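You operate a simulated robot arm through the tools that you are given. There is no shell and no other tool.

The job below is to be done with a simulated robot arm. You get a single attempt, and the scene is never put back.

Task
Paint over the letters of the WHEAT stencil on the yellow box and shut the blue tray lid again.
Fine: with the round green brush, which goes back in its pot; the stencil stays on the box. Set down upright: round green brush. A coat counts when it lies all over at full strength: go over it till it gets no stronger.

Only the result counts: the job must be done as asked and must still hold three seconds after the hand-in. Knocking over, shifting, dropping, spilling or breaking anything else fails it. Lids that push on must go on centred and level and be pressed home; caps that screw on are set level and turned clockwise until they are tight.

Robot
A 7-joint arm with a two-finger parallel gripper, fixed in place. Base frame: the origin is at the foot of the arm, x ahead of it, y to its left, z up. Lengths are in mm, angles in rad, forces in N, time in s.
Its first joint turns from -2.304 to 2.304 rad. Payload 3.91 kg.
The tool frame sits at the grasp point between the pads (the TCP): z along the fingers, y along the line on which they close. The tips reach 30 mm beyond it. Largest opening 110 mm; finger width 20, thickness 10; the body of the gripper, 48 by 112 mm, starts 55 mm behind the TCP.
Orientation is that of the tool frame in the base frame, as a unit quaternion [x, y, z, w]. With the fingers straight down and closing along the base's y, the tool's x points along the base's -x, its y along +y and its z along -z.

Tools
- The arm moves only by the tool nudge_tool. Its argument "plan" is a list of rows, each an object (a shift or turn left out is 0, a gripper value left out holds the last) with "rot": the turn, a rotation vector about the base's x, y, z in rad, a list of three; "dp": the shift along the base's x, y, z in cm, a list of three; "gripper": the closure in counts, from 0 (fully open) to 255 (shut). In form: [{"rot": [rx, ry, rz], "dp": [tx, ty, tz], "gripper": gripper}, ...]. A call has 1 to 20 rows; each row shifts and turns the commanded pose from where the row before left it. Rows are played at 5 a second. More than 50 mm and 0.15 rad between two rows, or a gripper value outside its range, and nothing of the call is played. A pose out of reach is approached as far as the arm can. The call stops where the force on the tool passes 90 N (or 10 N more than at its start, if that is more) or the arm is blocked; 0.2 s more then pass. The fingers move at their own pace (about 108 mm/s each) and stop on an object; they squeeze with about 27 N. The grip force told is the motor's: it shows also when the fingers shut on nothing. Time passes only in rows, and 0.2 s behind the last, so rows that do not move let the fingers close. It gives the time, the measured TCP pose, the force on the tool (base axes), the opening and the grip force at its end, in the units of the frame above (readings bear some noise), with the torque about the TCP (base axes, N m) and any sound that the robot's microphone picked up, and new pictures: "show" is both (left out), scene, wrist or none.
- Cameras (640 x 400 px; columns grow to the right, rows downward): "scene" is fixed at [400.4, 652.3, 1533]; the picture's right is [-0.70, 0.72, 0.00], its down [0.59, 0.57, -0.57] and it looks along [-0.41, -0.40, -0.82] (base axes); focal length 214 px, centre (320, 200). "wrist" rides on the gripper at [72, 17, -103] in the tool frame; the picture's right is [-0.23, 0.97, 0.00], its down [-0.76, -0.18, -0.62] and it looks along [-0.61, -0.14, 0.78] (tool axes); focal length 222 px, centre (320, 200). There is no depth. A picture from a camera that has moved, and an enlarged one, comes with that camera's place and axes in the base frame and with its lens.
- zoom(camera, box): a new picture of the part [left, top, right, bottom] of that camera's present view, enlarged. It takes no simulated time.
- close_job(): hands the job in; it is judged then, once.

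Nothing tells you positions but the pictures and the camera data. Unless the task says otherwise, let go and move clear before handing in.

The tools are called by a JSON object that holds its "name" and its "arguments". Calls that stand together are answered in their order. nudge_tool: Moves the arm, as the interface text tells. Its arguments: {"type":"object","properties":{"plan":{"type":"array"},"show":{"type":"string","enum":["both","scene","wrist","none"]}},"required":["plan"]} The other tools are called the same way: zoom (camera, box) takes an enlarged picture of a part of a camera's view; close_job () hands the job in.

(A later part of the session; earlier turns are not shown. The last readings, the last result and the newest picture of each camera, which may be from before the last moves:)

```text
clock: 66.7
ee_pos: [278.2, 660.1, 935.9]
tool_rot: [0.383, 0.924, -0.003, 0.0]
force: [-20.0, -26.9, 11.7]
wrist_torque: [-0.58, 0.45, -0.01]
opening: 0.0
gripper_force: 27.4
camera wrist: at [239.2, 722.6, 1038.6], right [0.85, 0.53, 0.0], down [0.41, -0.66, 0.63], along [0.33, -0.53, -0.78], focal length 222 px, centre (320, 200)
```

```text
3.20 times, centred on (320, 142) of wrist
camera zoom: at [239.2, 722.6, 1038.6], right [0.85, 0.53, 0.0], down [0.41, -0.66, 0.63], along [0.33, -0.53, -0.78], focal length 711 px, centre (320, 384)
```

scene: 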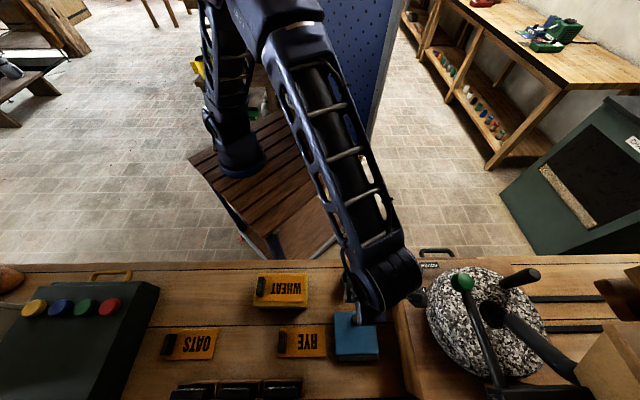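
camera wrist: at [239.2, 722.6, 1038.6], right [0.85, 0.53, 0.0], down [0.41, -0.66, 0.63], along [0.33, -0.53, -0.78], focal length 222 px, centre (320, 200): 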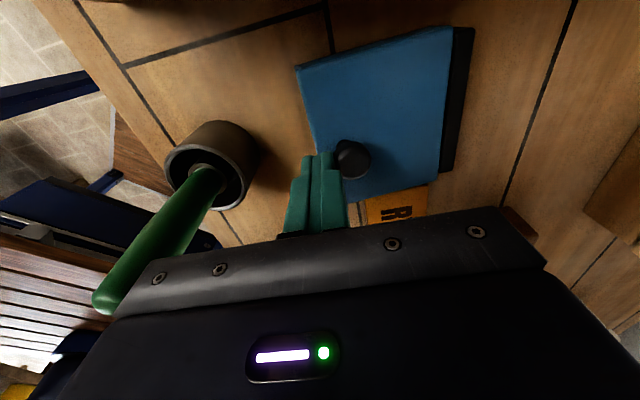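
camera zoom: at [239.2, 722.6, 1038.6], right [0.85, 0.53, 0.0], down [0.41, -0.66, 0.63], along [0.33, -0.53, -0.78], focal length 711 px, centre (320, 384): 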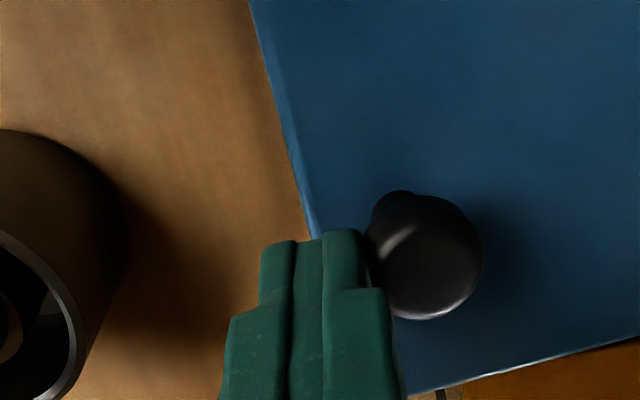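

The lid is rising with the finger now. Continuing along the arc.

{"name": "nudge_tool", "arguments": {"plan": [{"dp": [0.09, 0.09, 0.43]}, {"dp": [0.12, 0.12, 0.43]}, {"dp": [0.12, 0.12, 0.4]}, {"dp": [0.13, 0.13, 0.4]}], "show": "wrist"}}

{"name": "zoom", "arguments": {"camera": "wrist", "box": [220, 80, 420, 205]}}

```text
clock: 67.7
ee_pos: [284.8, 665.1, 952.3]
tool_rot: [0.382, 0.924, 0.001, 0.0]
force: [-22.8, -17.1, 18.2]
wrist_torque: [-0.27, 0.45, 0.04]
opening: 0.0
gripper_force: 26.9
camera wrist: at [245.0, 728.3, 1054.9], right [0.85, 0.53, 0.0], down [0.41, -0.66, 0.62], along [0.33, -0.53, -0.78], focal length 222 px, centre (320, 200)
```

wrist: 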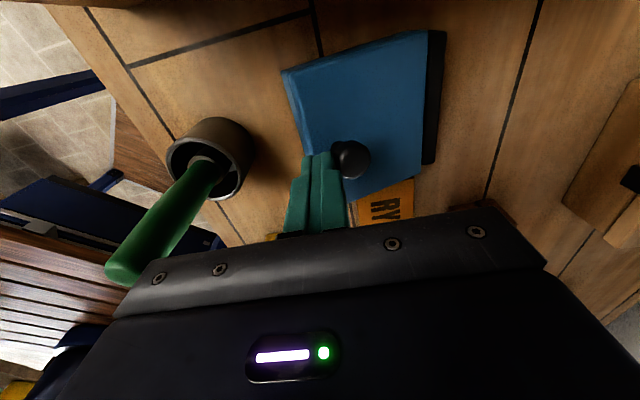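

```text
3.20 times, centred on (320, 142) of wrist
camera zoom: at [245.0, 728.3, 1054.9], right [0.85, 0.53, 0.0], down [0.41, -0.66, 0.62], along [0.33, -0.53, -0.78], focal length 711 px, centre (320, 384)
```

zoom: 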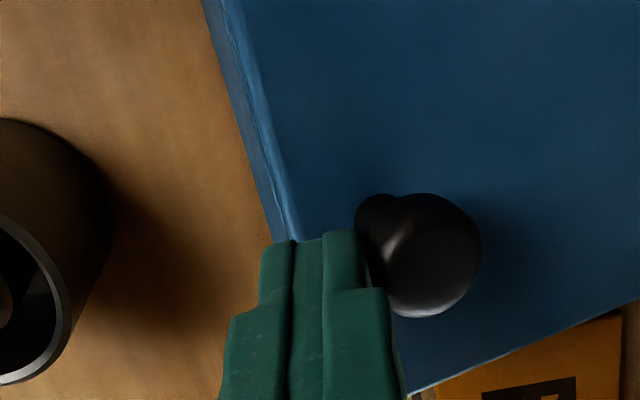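

{"name": "nudge_tool", "arguments": {"plan": [{"dp": [0.08, 0.08, 0.55]}, {"dp": [0.1, 0.1, 0.5]}, {"dp": [0.17, 0.17, 0.4]}, {"dp": [0.17, 0.17, 0.4]}], "show": "wrist"}}

{"name": "zoom", "arguments": {"camera": "wrist", "box": [220, 80, 420, 205]}}

```text
clock: 68.7
ee_pos: [289.4, 670.4, 970.2]
tool_rot: [0.383, 0.924, -0.001, 0.0]
force: [-0.2, -1.5, 1.0]
wrist_torque: [-0.05, 0.0, 0.02]
opening: 0.2
gripper_force: 26.6
camera wrist: at [251.2, 734.2, 1071.9], right [0.85, 0.53, 0.0], down [0.41, -0.66, 0.62], along [0.33, -0.53, -0.78], focal length 222 px, centre (320, 200)
```

wrist: 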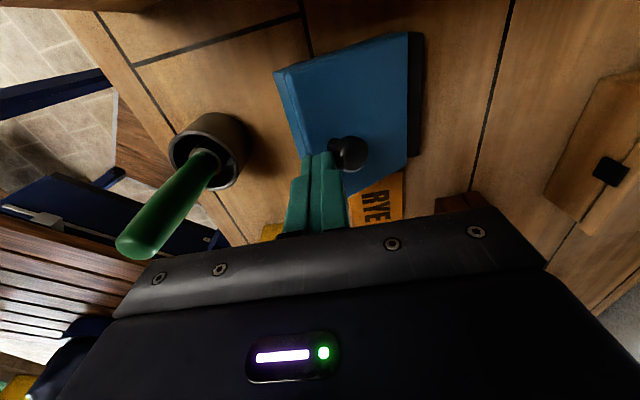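

```text
3.20 times, centred on (320, 142) of wrist
camera zoom: at [251.2, 734.2, 1071.9], right [0.85, 0.53, 0.0], down [0.41, -0.66, 0.62], along [0.33, -0.53, -0.78], focal length 711 px, centre (320, 384)
```

zoom: 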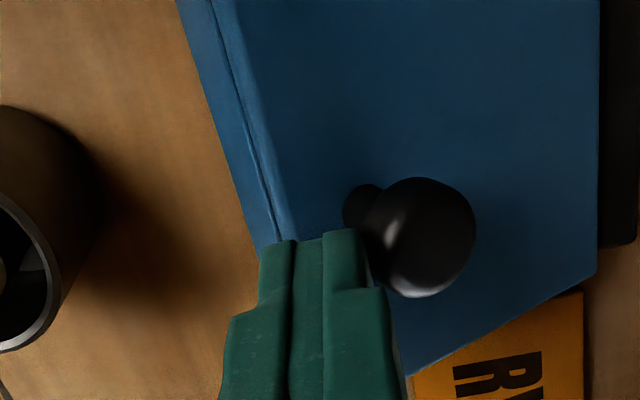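

Force is now only about 1 N with the lid near 30°. I'm carrying on along the planned path.

{"name": "nudge_tool", "arguments": {"plan": [{"dp": [0.375, 0.375, 0.4]}, {"dp": [0.403, 0.403, 0.48]}, {"dp": [0.438, 0.438, 0.5]}], "show": "wrist"}}

{"name": "zoom", "arguments": {"camera": "wrist", "box": [220, 80, 420, 205]}}

```text
clock: 69.5
ee_pos: [302.3, 683.3, 983.3]
tool_rot: [0.383, 0.924, -0.001, 0.001]
force: [-0.4, -2.1, 1.0]
wrist_torque: [-0.03, 0.02, 0.0]
opening: 0.0
gripper_force: 26.8
camera wrist: at [263.2, 746.6, 1085.5], right [0.85, 0.53, 0.0], down [0.41, -0.66, 0.63], along [0.33, -0.53, -0.78], focal length 222 px, centre (320, 200)
```

wrist: 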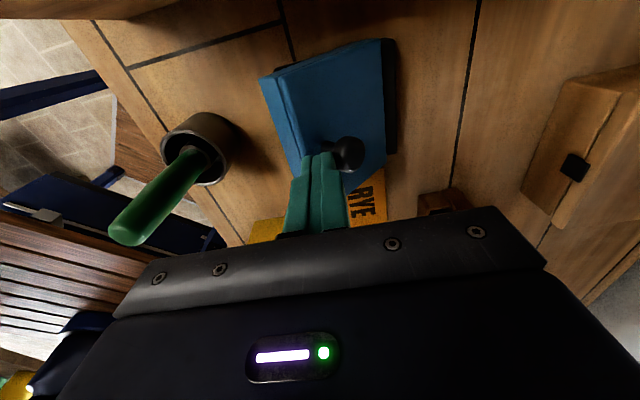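

```text
3.20 times, centred on (320, 142) of wrist
camera zoom: at [263.2, 746.6, 1085.5], right [0.85, 0.53, 0.0], down [0.41, -0.66, 0.63], along [0.33, -0.53, -0.78], focal length 711 px, centre (320, 384)
```

zoom: 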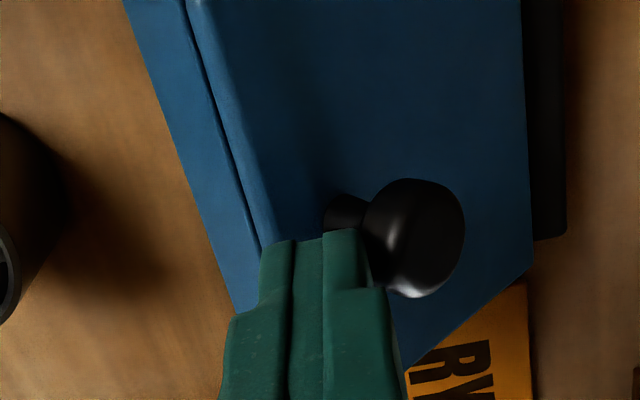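

{"name": "nudge_tool", "arguments": {"plan": [{"dp": [0.431, 0.431, 0.47]}, {"dp": [0.523, 0.523, 0.39]}, {"dp": [0.608, 0.608, 0.4]}], "show": "wrist"}}

{"name": "zoom", "arguments": {"camera": "wrist", "box": [220, 80, 420, 205]}}

```text
clock: 70.3
ee_pos: [318.1, 699.0, 996.7]
tool_rot: [0.383, 0.924, -0.001, 0.0]
force: [-0.3, -1.6, 0.4]
wrist_torque: [-0.02, 0.02, 0.03]
opening: 0.0
gripper_force: 26.7
camera wrist: at [278.9, 761.7, 1097.9], right [0.85, 0.53, 0.0], down [0.41, -0.66, 0.63], along [0.33, -0.53, -0.78], focal length 222 px, centre (320, 200)
```

wrist: 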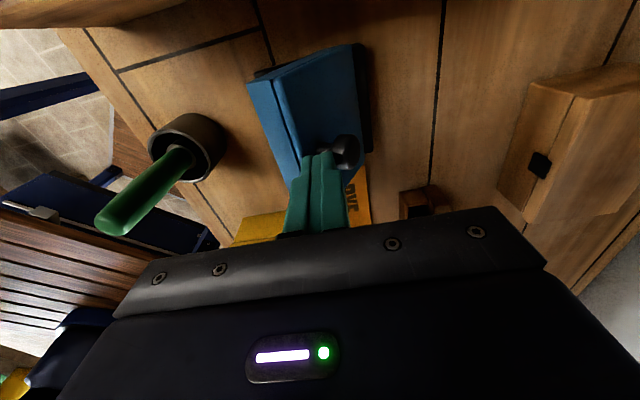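

```text
3.20 times, centred on (320, 142) of wrist
camera zoom: at [278.9, 761.7, 1097.9], right [0.85, 0.53, 0.0], down [0.41, -0.66, 0.63], along [0.33, -0.53, -0.78], focal length 711 px, centre (320, 384)
```

zoom: 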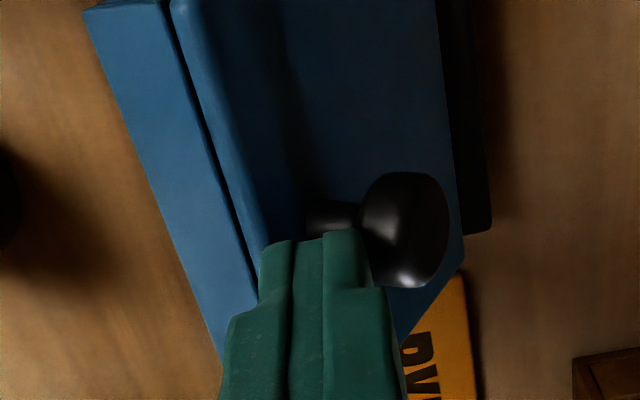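

{"name": "nudge_tool", "arguments": {"plan": [{"dp": [0.65, 0.65, 0.22]}, {"dp": [0.643, 0.643, 0.19]}, {"dp": [0.636, 0.636, 0.09]}], "show": "wrist"}}

{"name": "zoom", "arguments": {"camera": "wrist", "box": [220, 80, 420, 205]}}

```text
clock: 71.1
ee_pos: [336.2, 719.0, 1002.5]
tool_rot: [0.383, 0.924, -0.001, 0.0]
force: [-0.5, -2.9, 14.8]
wrist_torque: [-0.09, -0.04, 0.02]
opening: 0.0
gripper_force: 37.7
camera wrist: at [298.0, 781.0, 1104.6], right [0.85, 0.53, 0.0], down [0.41, -0.66, 0.62], along [0.33, -0.53, -0.78], focal length 222 px, centre (320, 200)
```

wrist: 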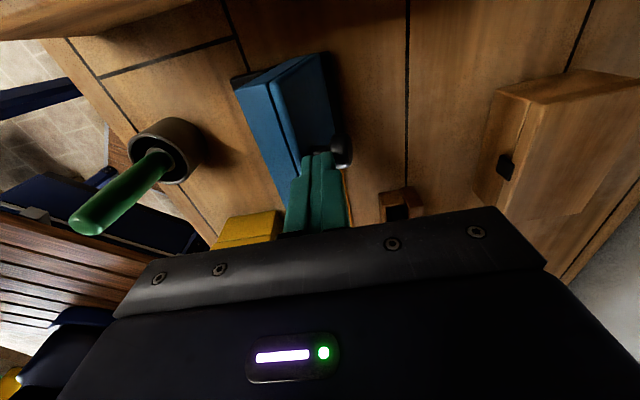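

```text
3.20 times, centred on (320, 142) of wrist
camera zoom: at [298.0, 781.0, 1104.6], right [0.85, 0.53, 0.0], down [0.41, -0.66, 0.62], along [0.33, -0.53, -0.78], focal length 711 px, centre (320, 384)
```

zoom: 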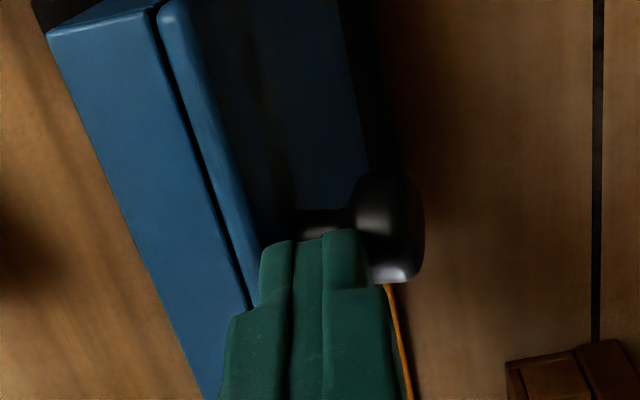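

{"name": "nudge_tool", "arguments": {"plan": [{"dp": [0.3, 0.3, 0.12]}, {"dp": [0.3, 0.3, 0.03]}], "show": "wrist"}}

{"name": "zoom", "arguments": {"camera": "wrist", "box": [220, 80, 420, 205]}}

```text
clock: 71.7
ee_pos: [342.2, 722.9, 1002.9]
tool_rot: [0.383, 0.924, -0.001, 0.001]
force: [-0.7, -0.8, 10.2]
wrist_torque: [-0.02, -0.04, 0.0]
opening: 0.0
gripper_force: 37.5
camera wrist: at [304.0, 787.2, 1105.1], right [0.85, 0.53, 0.0], down [0.41, -0.66, 0.62], along [0.33, -0.53, -0.78], focal length 222 px, centre (320, 200)
```

wrist: 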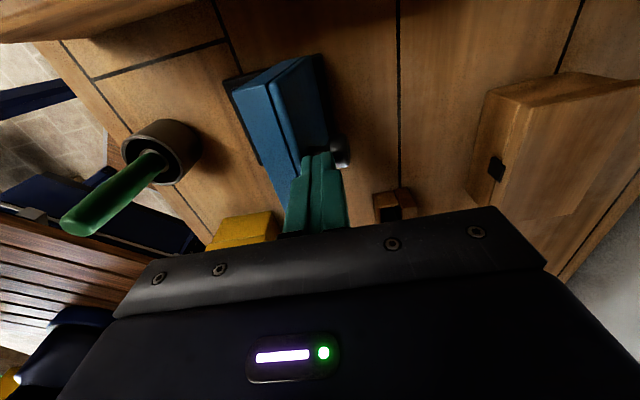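

```text
3.20 times, centred on (320, 142) of wrist
camera zoom: at [304.0, 787.2, 1105.1], right [0.85, 0.53, 0.0], down [0.41, -0.66, 0.62], along [0.33, -0.53, -0.78], focal length 711 px, centre (320, 384)
```

zoom: 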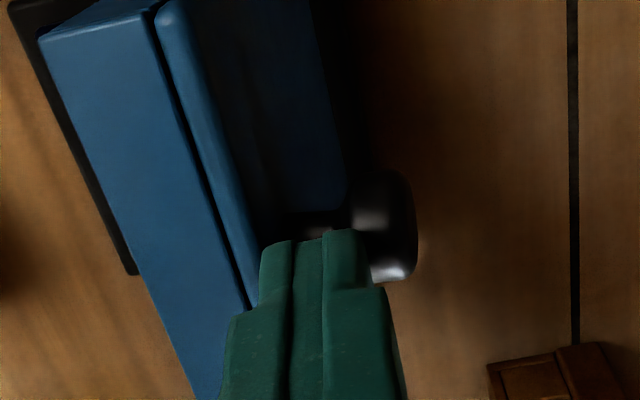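

{"name": "nudge_tool", "arguments": {"plan": [{"dp": [0.35, 0.35, 0.03]}, {"dp": [0.35, 0.35, -0.05]}, {"dp": [0.3, 0.3, -0.1]}], "show": "wrist"}}

{"name": "zoom", "arguments": {"camera": "wrist", "box": [220, 80, 420, 205]}}

{"name": "zoom", "arguments": {"camera": "scene", "box": [310, 290, 430, 390]}}

```text
clock: 72.5
ee_pos: [352.5, 733.9, 1001.2]
tool_rot: [0.383, 0.924, -0.001, 0.001]
force: [1.3, -0.3, 7.5]
wrist_torque: [0.01, -0.07, 0.04]
opening: 0.1
gripper_force: 38.4
camera wrist: at [313.8, 797.1, 1104.0], right [0.85, 0.53, 0.0], down [0.41, -0.66, 0.62], along [0.33, -0.53, -0.78], focal length 222 px, centre (320, 200)
```

wrist: 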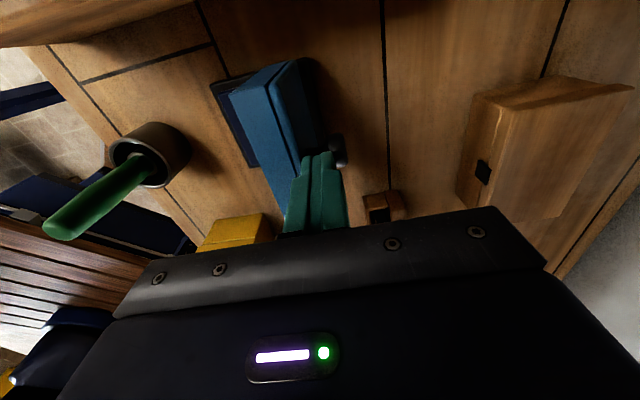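

```text
3.20 times, centred on (320, 142) of wrist
camera zoom: at [313.8, 797.1, 1104.0], right [0.85, 0.53, 0.0], down [0.41, -0.66, 0.62], along [0.33, -0.53, -0.78], focal length 711 px, centre (320, 384)
```

zoom: 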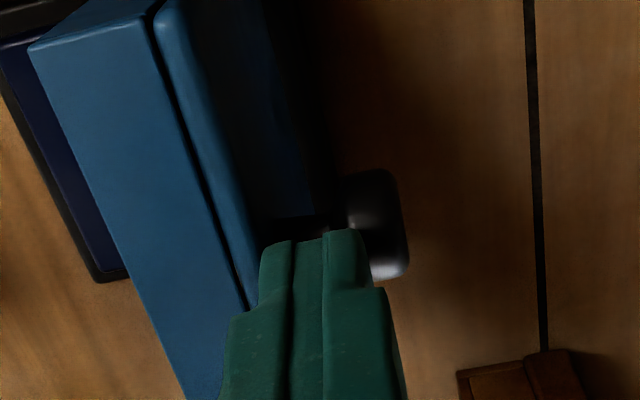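

```text
4.00 times, centred on (370, 340) of scene
camera zoom: at [400.4, 652.3, 1533.0], right [-0.7, 0.72, 0.0], down [0.59, 0.57, -0.57], along [-0.41, -0.4, -0.82], focal length 858 px, centre (120, -360)
```

zoom: 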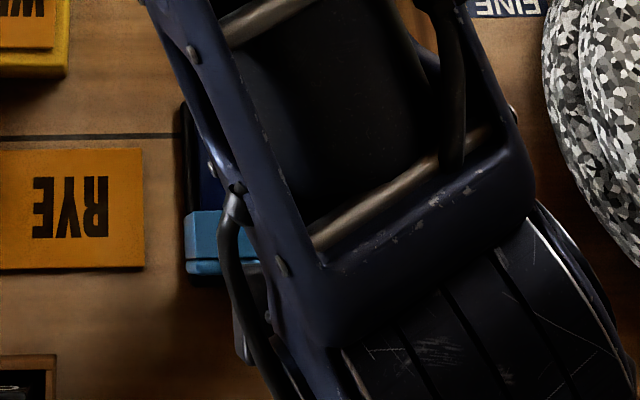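

{"name": "nudge_tool", "arguments": {"plan": [{"dp": [0.38, 0.38, -0.15]}, {"dp": [0.38, 0.38, -0.2]}, {"dp": [0.36, 0.36, -0.25]}], "show": "wrist"}}

{"name": "zoom", "arguments": {"camera": "wrist", "box": [220, 80, 420, 205]}}

{"name": "zoom", "arguments": {"camera": "scene", "box": [310, 290, 430, 390]}}

```text
clock: 73.3
ee_pos: [362.4, 746.1, 997.8]
tool_rot: [0.383, 0.924, 0.0, 0.0]
force: [3.4, 5.7, 24.1]
wrist_torque: [0.16, -0.19, 0.07]
opening: 0.0
gripper_force: 38.0
camera wrist: at [324.6, 807.9, 1099.9], right [0.85, 0.53, 0.0], down [0.41, -0.66, 0.62], along [0.33, -0.53, -0.78], focal length 222 px, centre (320, 200)
```

wrist: 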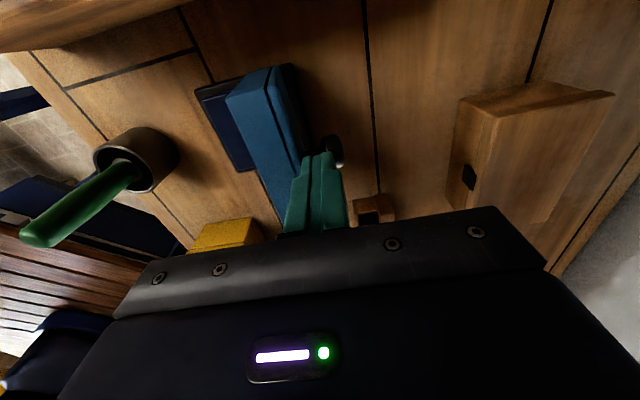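

```text
3.20 times, centred on (320, 142) of wrist
camera zoom: at [324.6, 807.9, 1099.9], right [0.85, 0.53, 0.0], down [0.41, -0.66, 0.62], along [0.33, -0.53, -0.78], focal length 711 px, centre (320, 384)
```

zoom: 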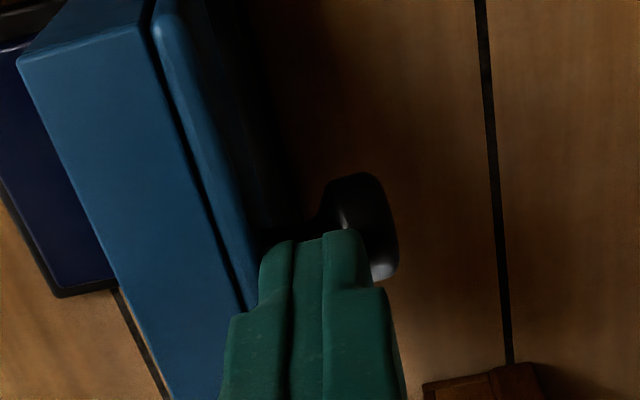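

```text
4.00 times, centred on (370, 340) of scene
camera zoom: at [400.4, 652.3, 1533.0], right [-0.7, 0.72, 0.0], down [0.59, 0.57, -0.57], along [-0.41, -0.4, -0.82], focal length 858 px, centre (120, -360)
```

zoom: 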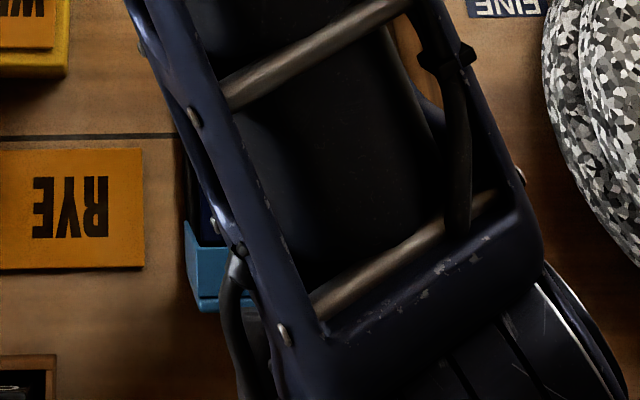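

{"name": "nudge_tool", "arguments": {"plan": [{"dp": [0.36, 0.36, 0]}, {"dp": [0.36, 0.36, -0.1]}, {"dp": [0.36, 0.36, -0.2]}], "show": "wrist"}}

{"name": "zoom", "arguments": {"camera": "wrist", "box": [220, 80, 420, 205]}}

{"name": "zoom", "arguments": {"camera": "scene", "box": [310, 290, 430, 390]}}

```text
clock: 74.1
ee_pos: [374.5, 756.2, 992.8]
tool_rot: [0.382, 0.924, -0.003, 0.0]
force: [0.6, 2.0, 5.3]
wrist_torque: [0.06, -0.02, 0.03]
opening: 0.0
gripper_force: 37.6
camera wrist: at [335.6, 819.0, 1094.1], right [0.85, 0.53, 0.0], down [0.41, -0.66, 0.63], along [0.33, -0.53, -0.78], focal length 222 px, centre (320, 200)
```

wrist: 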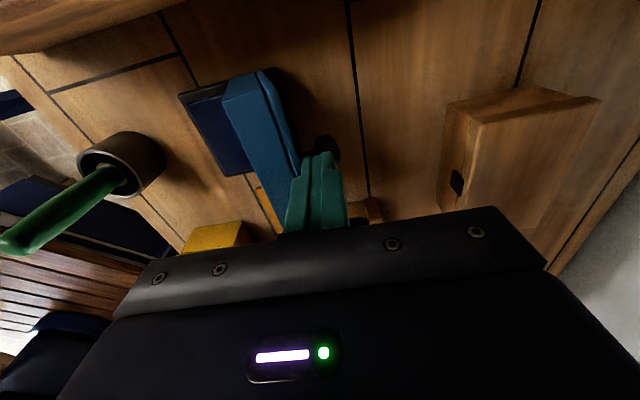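

```text
3.20 times, centred on (320, 142) of wrist
camera zoom: at [335.6, 819.0, 1094.1], right [0.85, 0.53, 0.0], down [0.41, -0.66, 0.63], along [0.33, -0.53, -0.78], focal length 711 px, centre (320, 384)
```

zoom: 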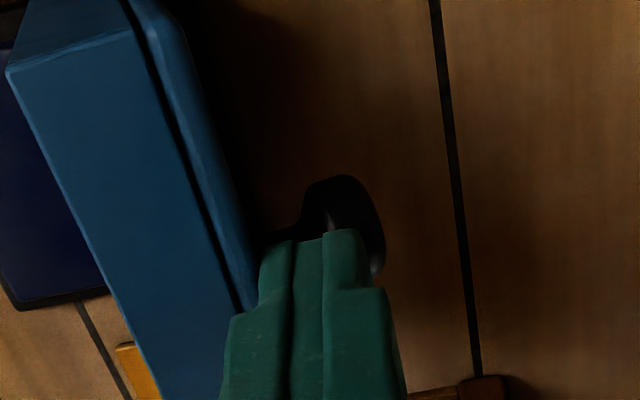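

```text
4.00 times, centred on (370, 340) of scene
camera zoom: at [400.4, 652.3, 1533.0], right [-0.7, 0.72, 0.0], down [0.59, 0.57, -0.57], along [-0.41, -0.4, -0.82], focal length 858 px, centre (120, -360)
```

zoom: 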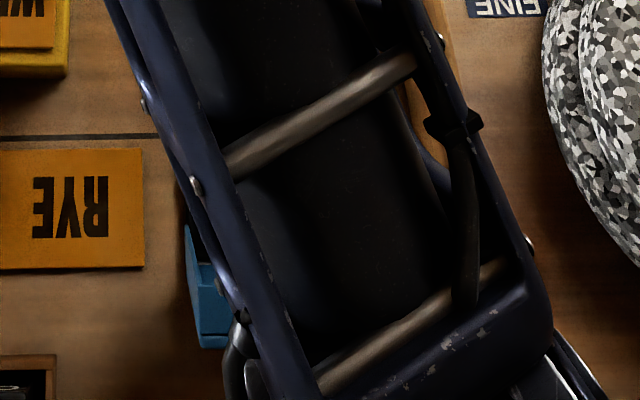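

The lid is now about 110° open, past its balance point. I'll raise the finger straight up and see whether it stays open.

{"name": "nudge_tool", "arguments": {"plan": [{"dp": [0, 0, 2]}, {"dp": [0, 0, 3]}, {"dp": [0, 0, 3]}, {}, {}], "show": "both"}}

```text
clock: 75.3
ee_pos: [375.1, 756.2, 1072.3]
tool_rot: [0.383, 0.924, -0.002, 0.001]
force: [-0.4, 0.4, 0.2]
wrist_torque: [0.06, 0.0, -0.01]
opening: 0.2
gripper_force: 37.4
camera wrist: at [335.7, 818.9, 1174.2], right [0.85, 0.53, 0.0], down [0.41, -0.66, 0.62], along [0.33, -0.53, -0.78], focal length 222 px, centre (320, 200)
```

scene: 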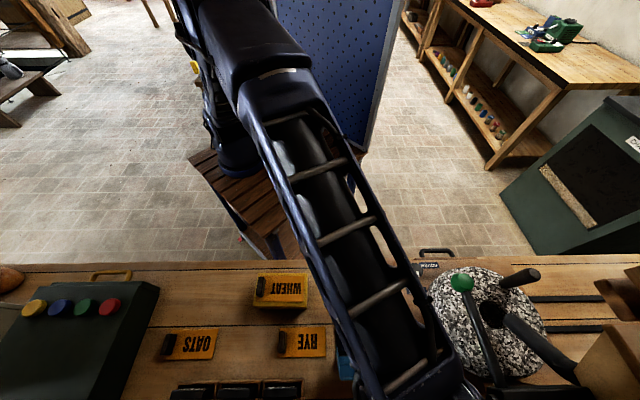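
wrist: 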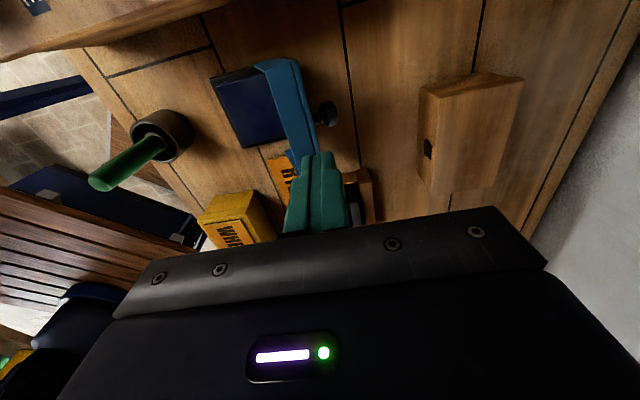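

The lid stands open by itself, so the ink pad is accessible. Next I'll turn the tool back to bench alignment, open the fingers and move over toward the brush.

{"name": "nudge_tool", "arguments": {"plan": [{"dp": [0, 0, 3], "gripper": 150}, {"dp": [-0.95, -1.2, 0], "rot": [0, 0, 0.1428]}, {"dp": [-0.95, -1.2, 0], "rot": [0, 0, 0.1428]}, {"dp": [-0.95, -1.2, 0], "rot": [0, 0, 0.1428]}, {"dp": [-0.95, -1.2, 0], "rot": [0, 0, 0.1428]}, {"dp": [-0.95, -1.2, 0], "rot": [0, 0, 0.1428]}, {"dp": [-0.95, -1.2, 0], "rot": [0, 0, 0.1428]}, {"dp": [-0.95, -1.2, 0], "rot": [0, 0, 0.1428]}, {"dp": [-0.95, -1.2, 0], "rot": [0, 0, 0.1428]}, {"dp": [-0.95, -1.2, 0], "rot": [0, 0, 0.1428]}, {"dp": [-0.95, -1.2, 0], "rot": [0, 0, 0.1428]}, {"dp": [-0.95, -1.2, 0], "rot": [0, 0, 0.1428]}, {}], "show": "both"}}

{"name": "zoom", "arguments": {"camera": "wrist", "box": [200, 20, 440, 170]}}

{"name": "zoom", "arguments": {"camera": "scene", "box": [310, 290, 430, 390]}}

```text
clock: 78.1
ee_pos: [270.7, 622.1, 1103.3]
tool_rot: [-0.383, 0.924, -0.002, 0.001]
force: [0.4, 0.4, 0.2]
wrist_torque: [0.03, -0.02, 0.02]
opening: 45.4
gripper_force: 0.1
camera wrist: at [206.9, 583.1, 1205.5], right [-0.53, 0.85, 0.0], down [0.66, 0.41, 0.62], along [0.53, 0.33, -0.78], focal length 222 px, centre (320, 200)
```

scene: 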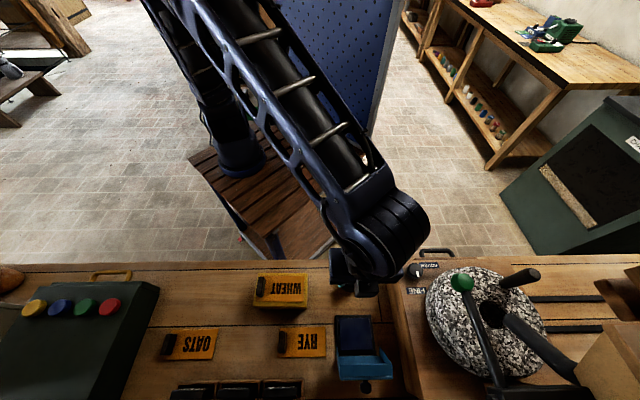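
wrist: 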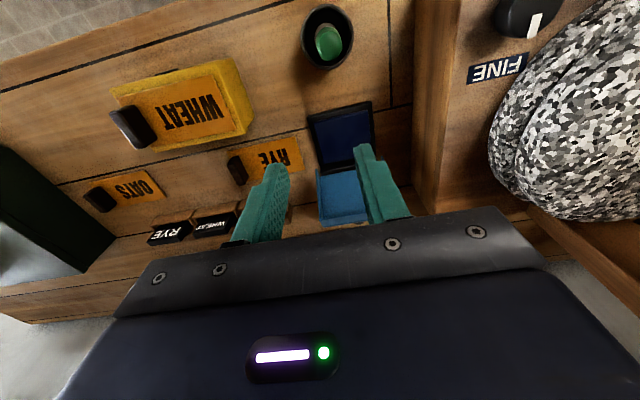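

```text
2.67 times, centred on (320, 95) of wrist
camera zoom: at [206.9, 583.1, 1205.5], right [-0.53, 0.85, 0.0], down [0.66, 0.41, 0.62], along [0.53, 0.33, -0.78], focal length 592 px, centre (320, 480)
```

zoom: 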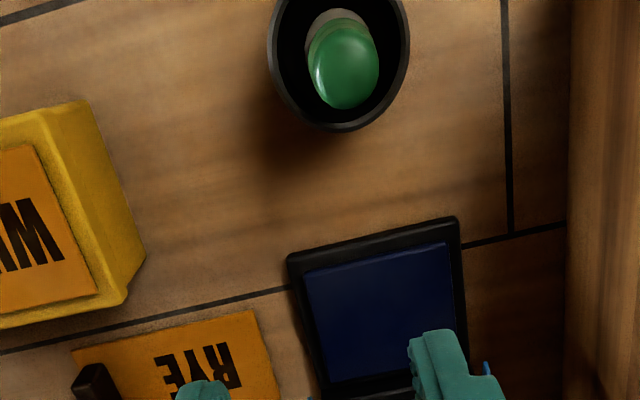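

```text
4.00 times, centred on (370, 340) of scene
camera zoom: at [400.4, 652.3, 1533.0], right [-0.7, 0.72, 0.0], down [0.59, 0.57, -0.57], along [-0.41, -0.4, -0.82], focal length 858 px, centre (120, -360)
```

zoom: 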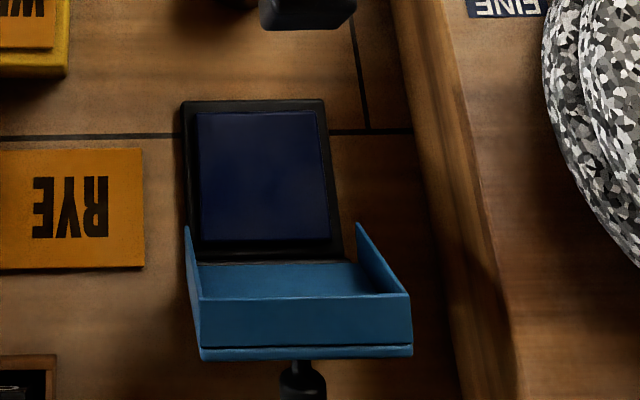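

The tray is open with its dark-blue ink pad, and the lid rests steadily at about 110°. I'll move above the brush to centre on it.

{"name": "nudge_tool", "arguments": {"plan": [{"dp": [-2.7, -1.18, -1]}, {"dp": [-2.72, -1.18, -1]}, {"dp": [0, 0, -2.3]}, {}, {}], "show": "wrist"}}

{"name": "zoom", "arguments": {"camera": "wrist", "box": [220, 80, 420, 205]}}

```text
clock: 79.3
ee_pos: [215.5, 600.1, 1060.9]
tool_rot: [-0.382, 0.924, 0.0, 0.001]
force: [-0.7, -0.4, -0.2]
wrist_torque: [0.0, 0.01, 0.02]
opening: 45.5
gripper_force: 0.1
camera wrist: at [152.0, 560.6, 1161.5], right [-0.53, 0.85, 0.0], down [0.66, 0.41, 0.62], along [0.53, 0.33, -0.78], focal length 222 px, centre (320, 200)
```

wrist: 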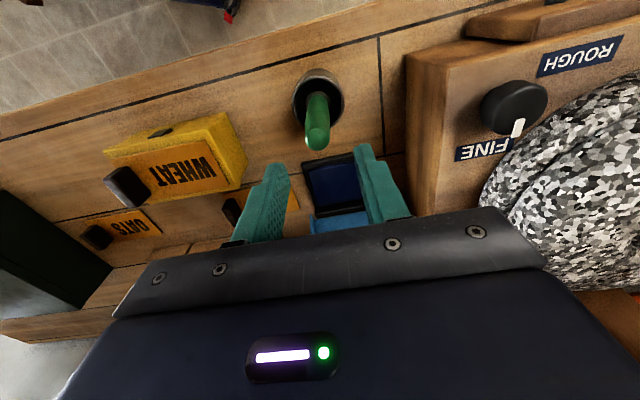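

```text
3.20 times, centred on (320, 142) of wrist
camera zoom: at [152.0, 560.6, 1161.5], right [-0.53, 0.85, 0.0], down [0.66, 0.41, 0.62], along [0.53, 0.33, -0.78], focal length 711 px, centre (320, 384)
```

zoom: 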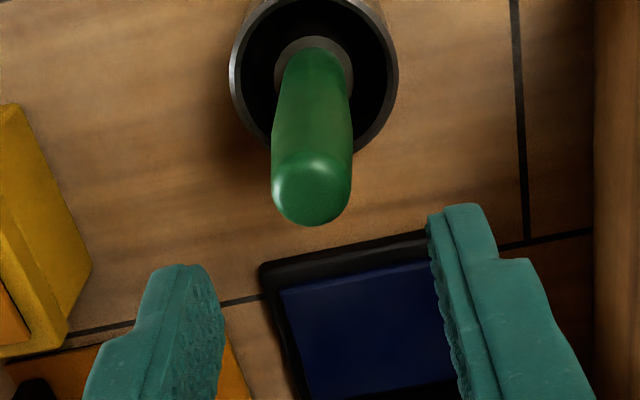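

The brush stands upright in its pot just under the gripper. After a small centring shift I'll descend and grip the handle.

{"name": "nudge_tool", "arguments": {"plan": [{"dp": [-0.057, -0.156, -2.8]}, {"dp": [0, 0, -2.8]}, {"dp": [0, 0, -2.8]}, {"dp": [0, 0, -2.8]}, {}], "show": "wrist"}}

{"name": "zoom", "arguments": {"camera": "wrist", "box": [220, 80, 420, 205]}}

```text
clock: 80.5
ee_pos: [216.6, 598.8, 947.4]
tool_rot: [-0.383, 0.924, 0.0, 0.001]
force: [-0.3, 0.3, -0.2]
wrist_torque: [-0.03, -0.02, 0.01]
opening: 45.4
gripper_force: 0.0
camera wrist: at [153.4, 557.9, 1049.3], right [-0.53, 0.85, 0.0], down [0.66, 0.41, 0.62], along [0.53, 0.33, -0.78], focal length 222 px, centre (320, 200)
```

wrist: 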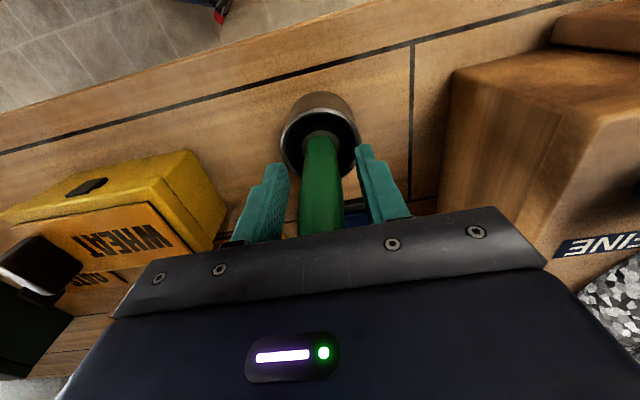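

```text
3.20 times, centred on (320, 142) of wrist
camera zoom: at [153.4, 557.9, 1049.3], right [-0.53, 0.85, 0.0], down [0.66, 0.41, 0.62], along [0.53, 0.33, -0.78], focal length 711 px, centre (320, 384)
```

zoom: 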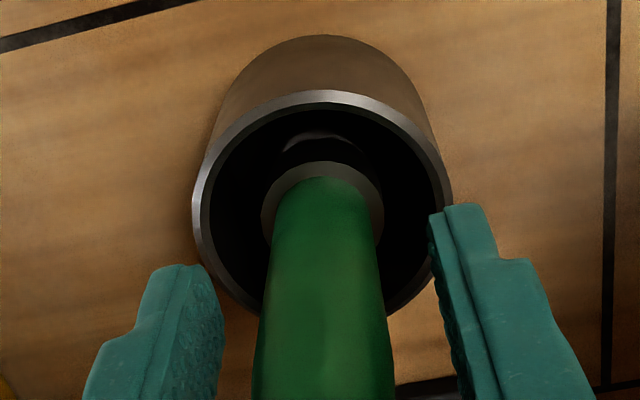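

The handle is centred between the fingers. I'm closing the grip.

{"name": "nudge_tool", "arguments": {"plan": [{"gripper": 200}, {"gripper": 255}, {}, {}], "show": "wrist"}}

{"name": "zoom", "arguments": {"camera": "wrist", "box": [220, 80, 420, 205]}}

```text
clock: 81.5
ee_pos: [217.1, 598.3, 946.8]
tool_rot: [-0.383, 0.924, -0.001, 0.001]
force: [-0.5, 0.8, -0.5]
wrist_torque: [0.0, -0.03, 0.01]
opening: 22.4
gripper_force: 27.0
camera wrist: at [153.4, 558.0, 1049.6], right [-0.53, 0.85, 0.0], down [0.66, 0.41, 0.62], along [0.53, 0.33, -0.78], focal length 222 px, centre (320, 200)
```

wrist: 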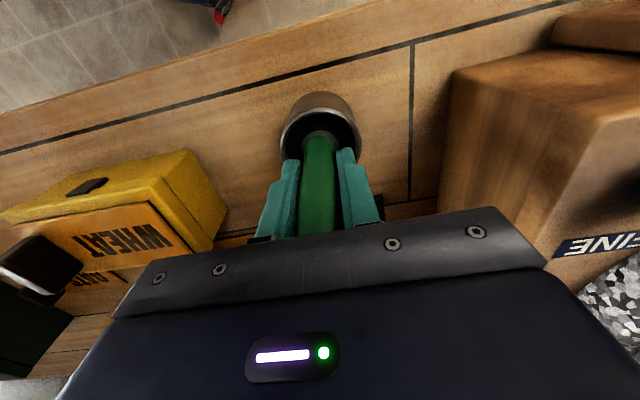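

```text
3.20 times, centred on (320, 142) of wrist
camera zoom: at [153.4, 558.0, 1049.6], right [-0.53, 0.85, 0.0], down [0.66, 0.41, 0.62], along [0.53, 0.33, -0.78], focal length 711 px, centre (320, 384)
```

zoom: 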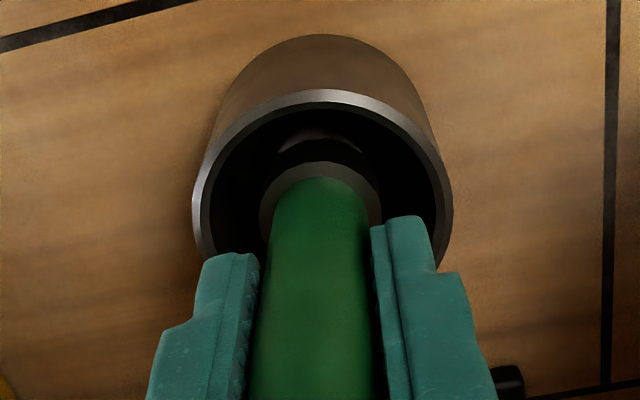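

{"name": "nudge_tool", "arguments": {"plan": [{"dp": [0, 0, 1]}, {"dp": [0, 0, 2]}, {"dp": [0, 0, 2.5]}, {"dp": [0, 0, 2.5]}, {}], "show": "both"}}

{"name": "zoom", "arguments": {"camera": "wrist", "box": [220, 60, 420, 185]}}

{"name": "zoom", "arguments": {"camera": "scene", "box": [310, 240, 390, 300]}}

```text
clock: 82.7
ee_pos: [217.7, 597.3, 1027.8]
tool_rot: [-0.383, 0.924, -0.001, 0.002]
force: [-0.9, 0.4, 0.7]
wrist_torque: [0.01, 0.01, -0.01]
opening: 22.6
gripper_force: 26.5
camera wrist: at [153.6, 558.4, 1129.7], right [-0.53, 0.85, 0.0], down [0.66, 0.41, 0.62], along [0.53, 0.33, -0.78], focal length 222 px, centre (320, 200)
```

scene: 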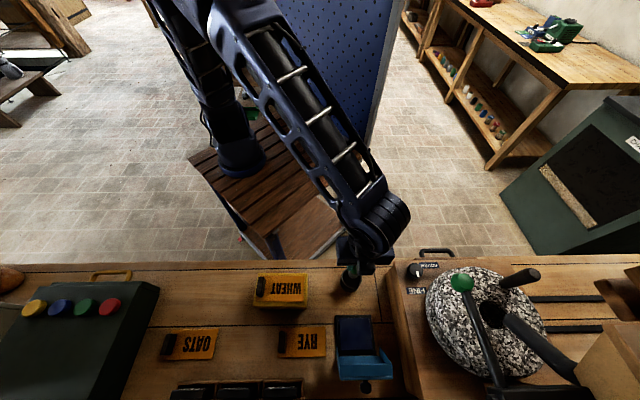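
wrist: 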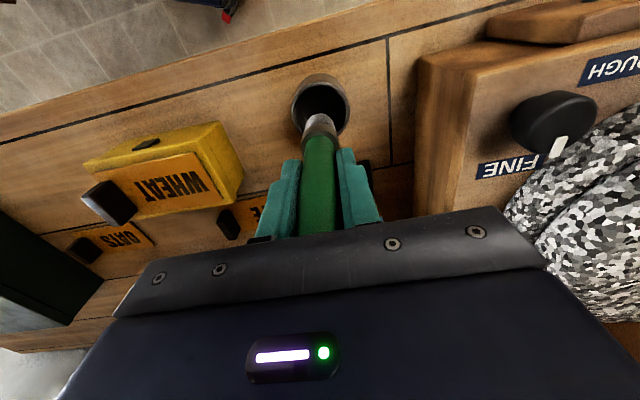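

```text
3.20 times, centred on (320, 122) of wrist
camera zoom: at [153.6, 558.4, 1129.7], right [-0.53, 0.85, 0.0], down [0.66, 0.41, 0.62], along [0.53, 0.33, -0.78], focal length 711 px, centre (320, 448)
```

zoom: 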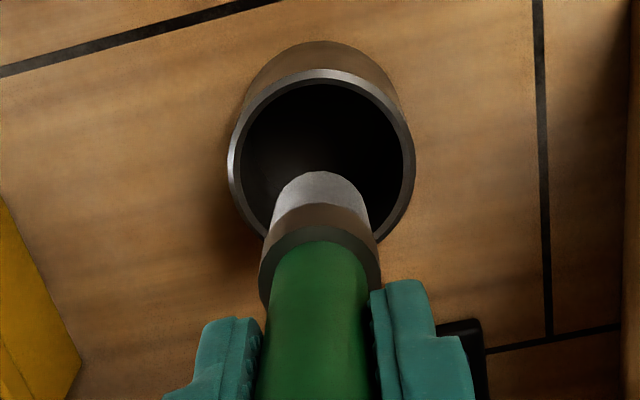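

```text
6.67 times, centred on (350, 270) of scene
camera zoom: at [400.4, 652.3, 1533.0], right [-0.7, 0.72, 0.0], down [0.59, 0.57, -0.57], along [-0.41, -0.4, -0.82], focal length 1430 px, centre (120, -267)
```

zoom: 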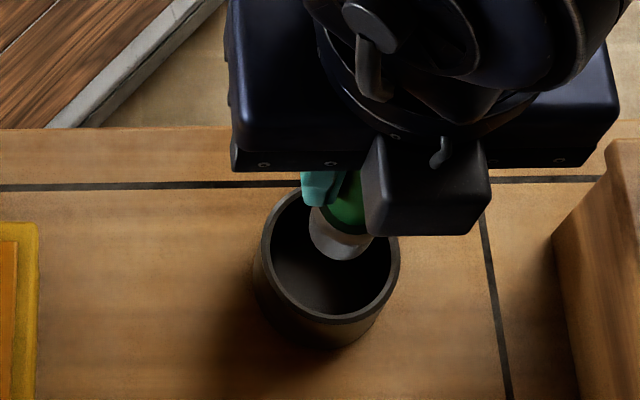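

The brush is free of the pot with clean pale bristles. I'll carry it over the ink pad.

{"name": "nudge_tool", "arguments": {"plan": [{"dp": [2.84, 2.98, 0]}, {"dp": [2.84, 2.98, 0]}, {"dp": [2.84, 2.98, 0]}, {"dp": [0, 0, -2]}, {"dp": [0, 0, -2]}, {}], "show": "both"}}

{"name": "zoom", "arguments": {"camera": "wrist", "box": [220, 60, 420, 185]}}

{"name": "zoom", "arguments": {"camera": "scene", "box": [310, 290, 430, 390]}}

```text
clock: 84.1
ee_pos: [301.0, 687.6, 988.9]
tool_rot: [-0.382, 0.924, 0.0, 0.002]
force: [-0.6, -0.4, -0.9]
wrist_torque: [-0.03, -0.02, -0.02]
opening: 22.6
gripper_force: 26.9
camera wrist: at [237.8, 648.2, 1091.0], right [-0.53, 0.85, 0.0], down [0.66, 0.41, 0.62], along [0.53, 0.33, -0.78], focal length 222 px, centre (320, 200)
```

scene: 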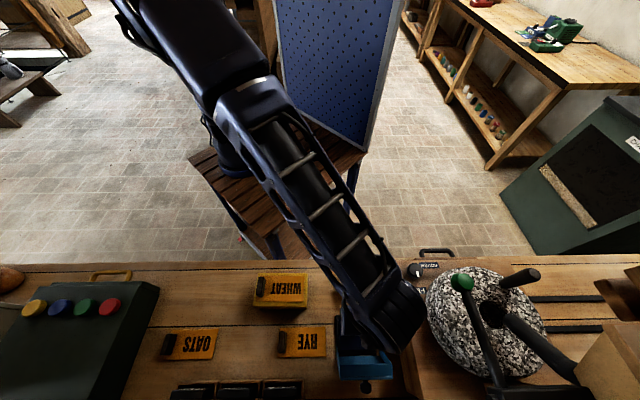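
wrist: 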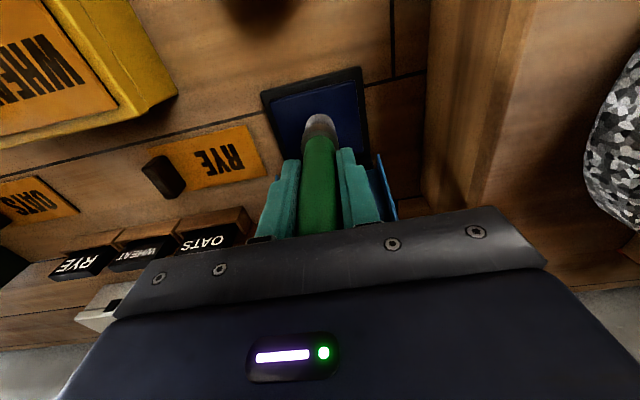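

```text
3.20 times, centred on (320, 122) of wrist
camera zoom: at [237.8, 648.2, 1091.0], right [-0.53, 0.85, 0.0], down [0.66, 0.41, 0.62], along [0.53, 0.33, -0.78], focal length 711 px, centre (320, 448)
```

zoom: 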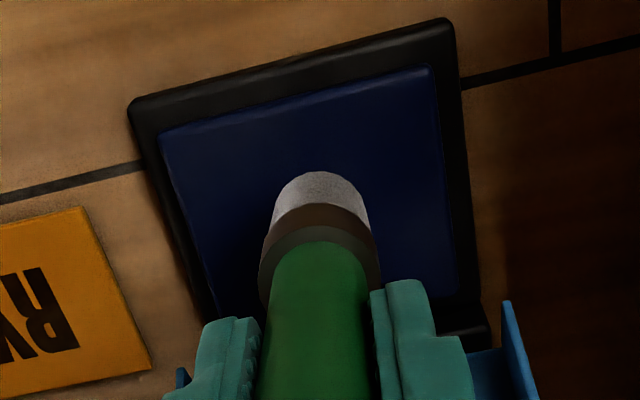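

```text
4.00 times, centred on (370, 340) of scene
camera zoom: at [400.4, 652.3, 1533.0], right [-0.7, 0.72, 0.0], down [0.59, 0.57, -0.57], along [-0.41, -0.4, -0.82], focal length 858 px, centre (120, -360)
```

zoom: 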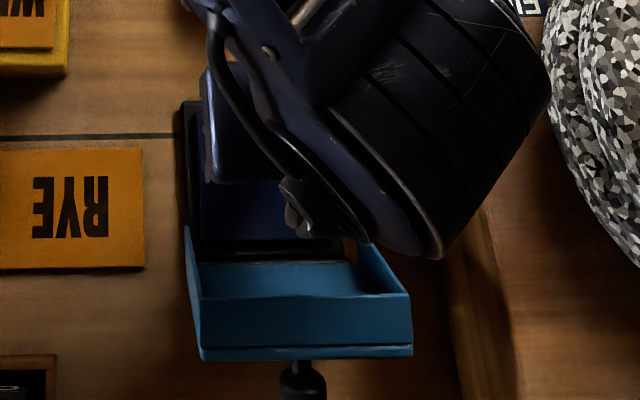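

The bristles are over the pad. I'll lower gently until they touch.

{"name": "nudge_tool", "arguments": {"plan": [{"dp": [0, 0, -1]}, {"dp": [0, 0, -0.8]}, {}], "show": "none"}}

{"name": "nudge_tool", "arguments": {"plan": [{"dp": [0, 0, -0.3]}, {}], "show": "none"}}

{"name": "nudge_tool", "arguments": {"plan": [{"dp": [0, 0, -0.3]}, {}], "show": "wrist"}}

{"name": "zoom", "arguments": {"camera": "wrist", "box": [220, 60, 420, 185]}}

```text
clock: 84.9
ee_pos: [300.6, 687.5, 970.6]
tool_rot: [-0.383, 0.924, -0.001, 0.001]
force: [-0.5, -0.5, -0.7]
wrist_torque: [0.0, 0.02, -0.01]
opening: 22.5
gripper_force: 27.3
```

```text
clock: 85.5
ee_pos: [300.3, 687.4, 967.8]
tool_rot: [-0.382, 0.924, 0.0, 0.002]
force: [-0.2, -0.1, -0.3]
wrist_torque: [-0.02, -0.01, 0.02]
opening: 22.7
gripper_force: 26.8
```

```text
clock: 86.1
ee_pos: [299.9, 688.2, 963.3]
tool_rot: [-0.383, 0.924, -0.001, 0.001]
force: [-0.7, -0.3, -1.0]
wrist_torque: [0.02, -0.04, -0.04]
opening: 22.8
gripper_force: 27.2
camera wrist: at [237.1, 647.8, 1066.5], right [-0.53, 0.85, 0.0], down [0.66, 0.41, 0.62], along [0.53, 0.33, -0.78], focal length 222 px, centre (320, 200)
```

wrist: 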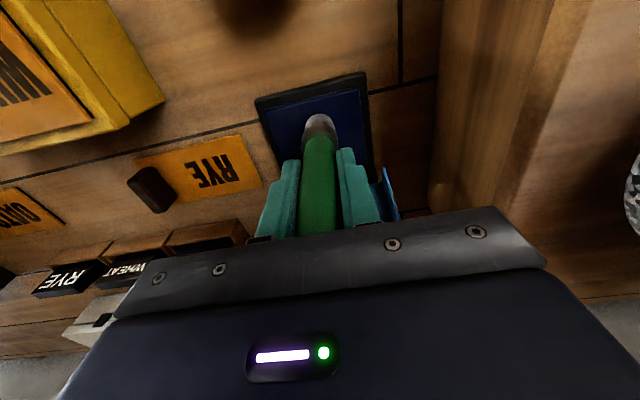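

```text
3.20 times, centred on (320, 122) of wrist
camera zoom: at [237.1, 647.8, 1066.5], right [-0.53, 0.85, 0.0], down [0.66, 0.41, 0.62], along [0.53, 0.33, -0.78], focal length 711 px, centre (320, 448)
```

zoom: 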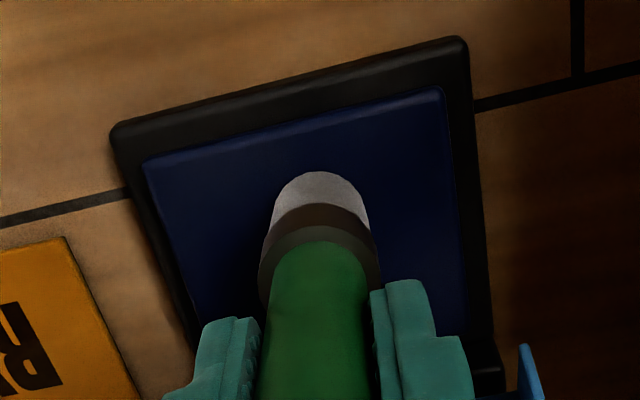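

{"name": "nudge_tool", "arguments": {"plan": [{"dp": [0, 0, -0.3]}, {}], "show": "none"}}

{"name": "nudge_tool", "arguments": {"plan": [{"dp": [0, 0, -0.2]}, {}], "show": "none"}}

{"name": "nudge_tool", "arguments": {"plan": [{"dp": [0, 0, -0.2]}, {}], "show": "wrist"}}

{"name": "zoom", "arguments": {"camera": "wrist", "box": [220, 60, 420, 185]}}

```text
clock: 86.7
ee_pos: [301.5, 686.9, 961.9]
tool_rot: [-0.383, 0.924, 0.0, 0.001]
force: [0.1, -0.9, 1.0]
wrist_torque: [-0.02, 0.0, 0.0]
opening: 22.4
gripper_force: 26.6
```

```text
clock: 87.3
ee_pos: [300.3, 686.3, 961.5]
tool_rot: [-0.383, 0.924, 0.001, 0.001]
force: [-1.9, -2.2, 27.4]
wrist_torque: [-0.21, 0.17, -0.04]
opening: 22.6
gripper_force: 27.2
```

```text
clock: 87.9
ee_pos: [299.6, 687.5, 958.0]
tool_rot: [-0.382, 0.924, 0.0, 0.002]
force: [1.6, 0.7, 39.1]
wrist_torque: [0.07, -0.09, 0.03]
opening: 22.6
gripper_force: 27.1
camera wrist: at [237.0, 647.3, 1060.2], right [-0.53, 0.85, 0.0], down [0.66, 0.41, 0.63], along [0.53, 0.33, -0.78], focal length 222 px, centre (320, 200)
```

wrist: 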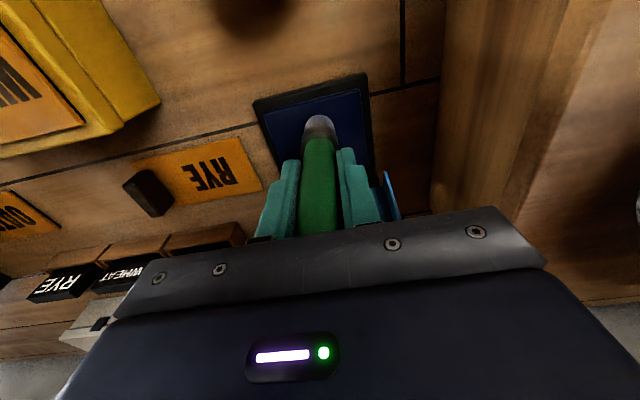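

```text
3.20 times, centred on (320, 122) of wrist
camera zoom: at [237.0, 647.3, 1060.2], right [-0.53, 0.85, 0.0], down [0.66, 0.41, 0.63], along [0.53, 0.33, -0.78], focal length 711 px, centre (320, 448)
```

zoom: 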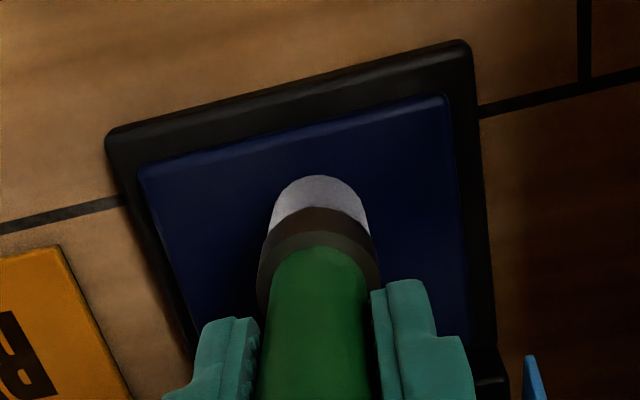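

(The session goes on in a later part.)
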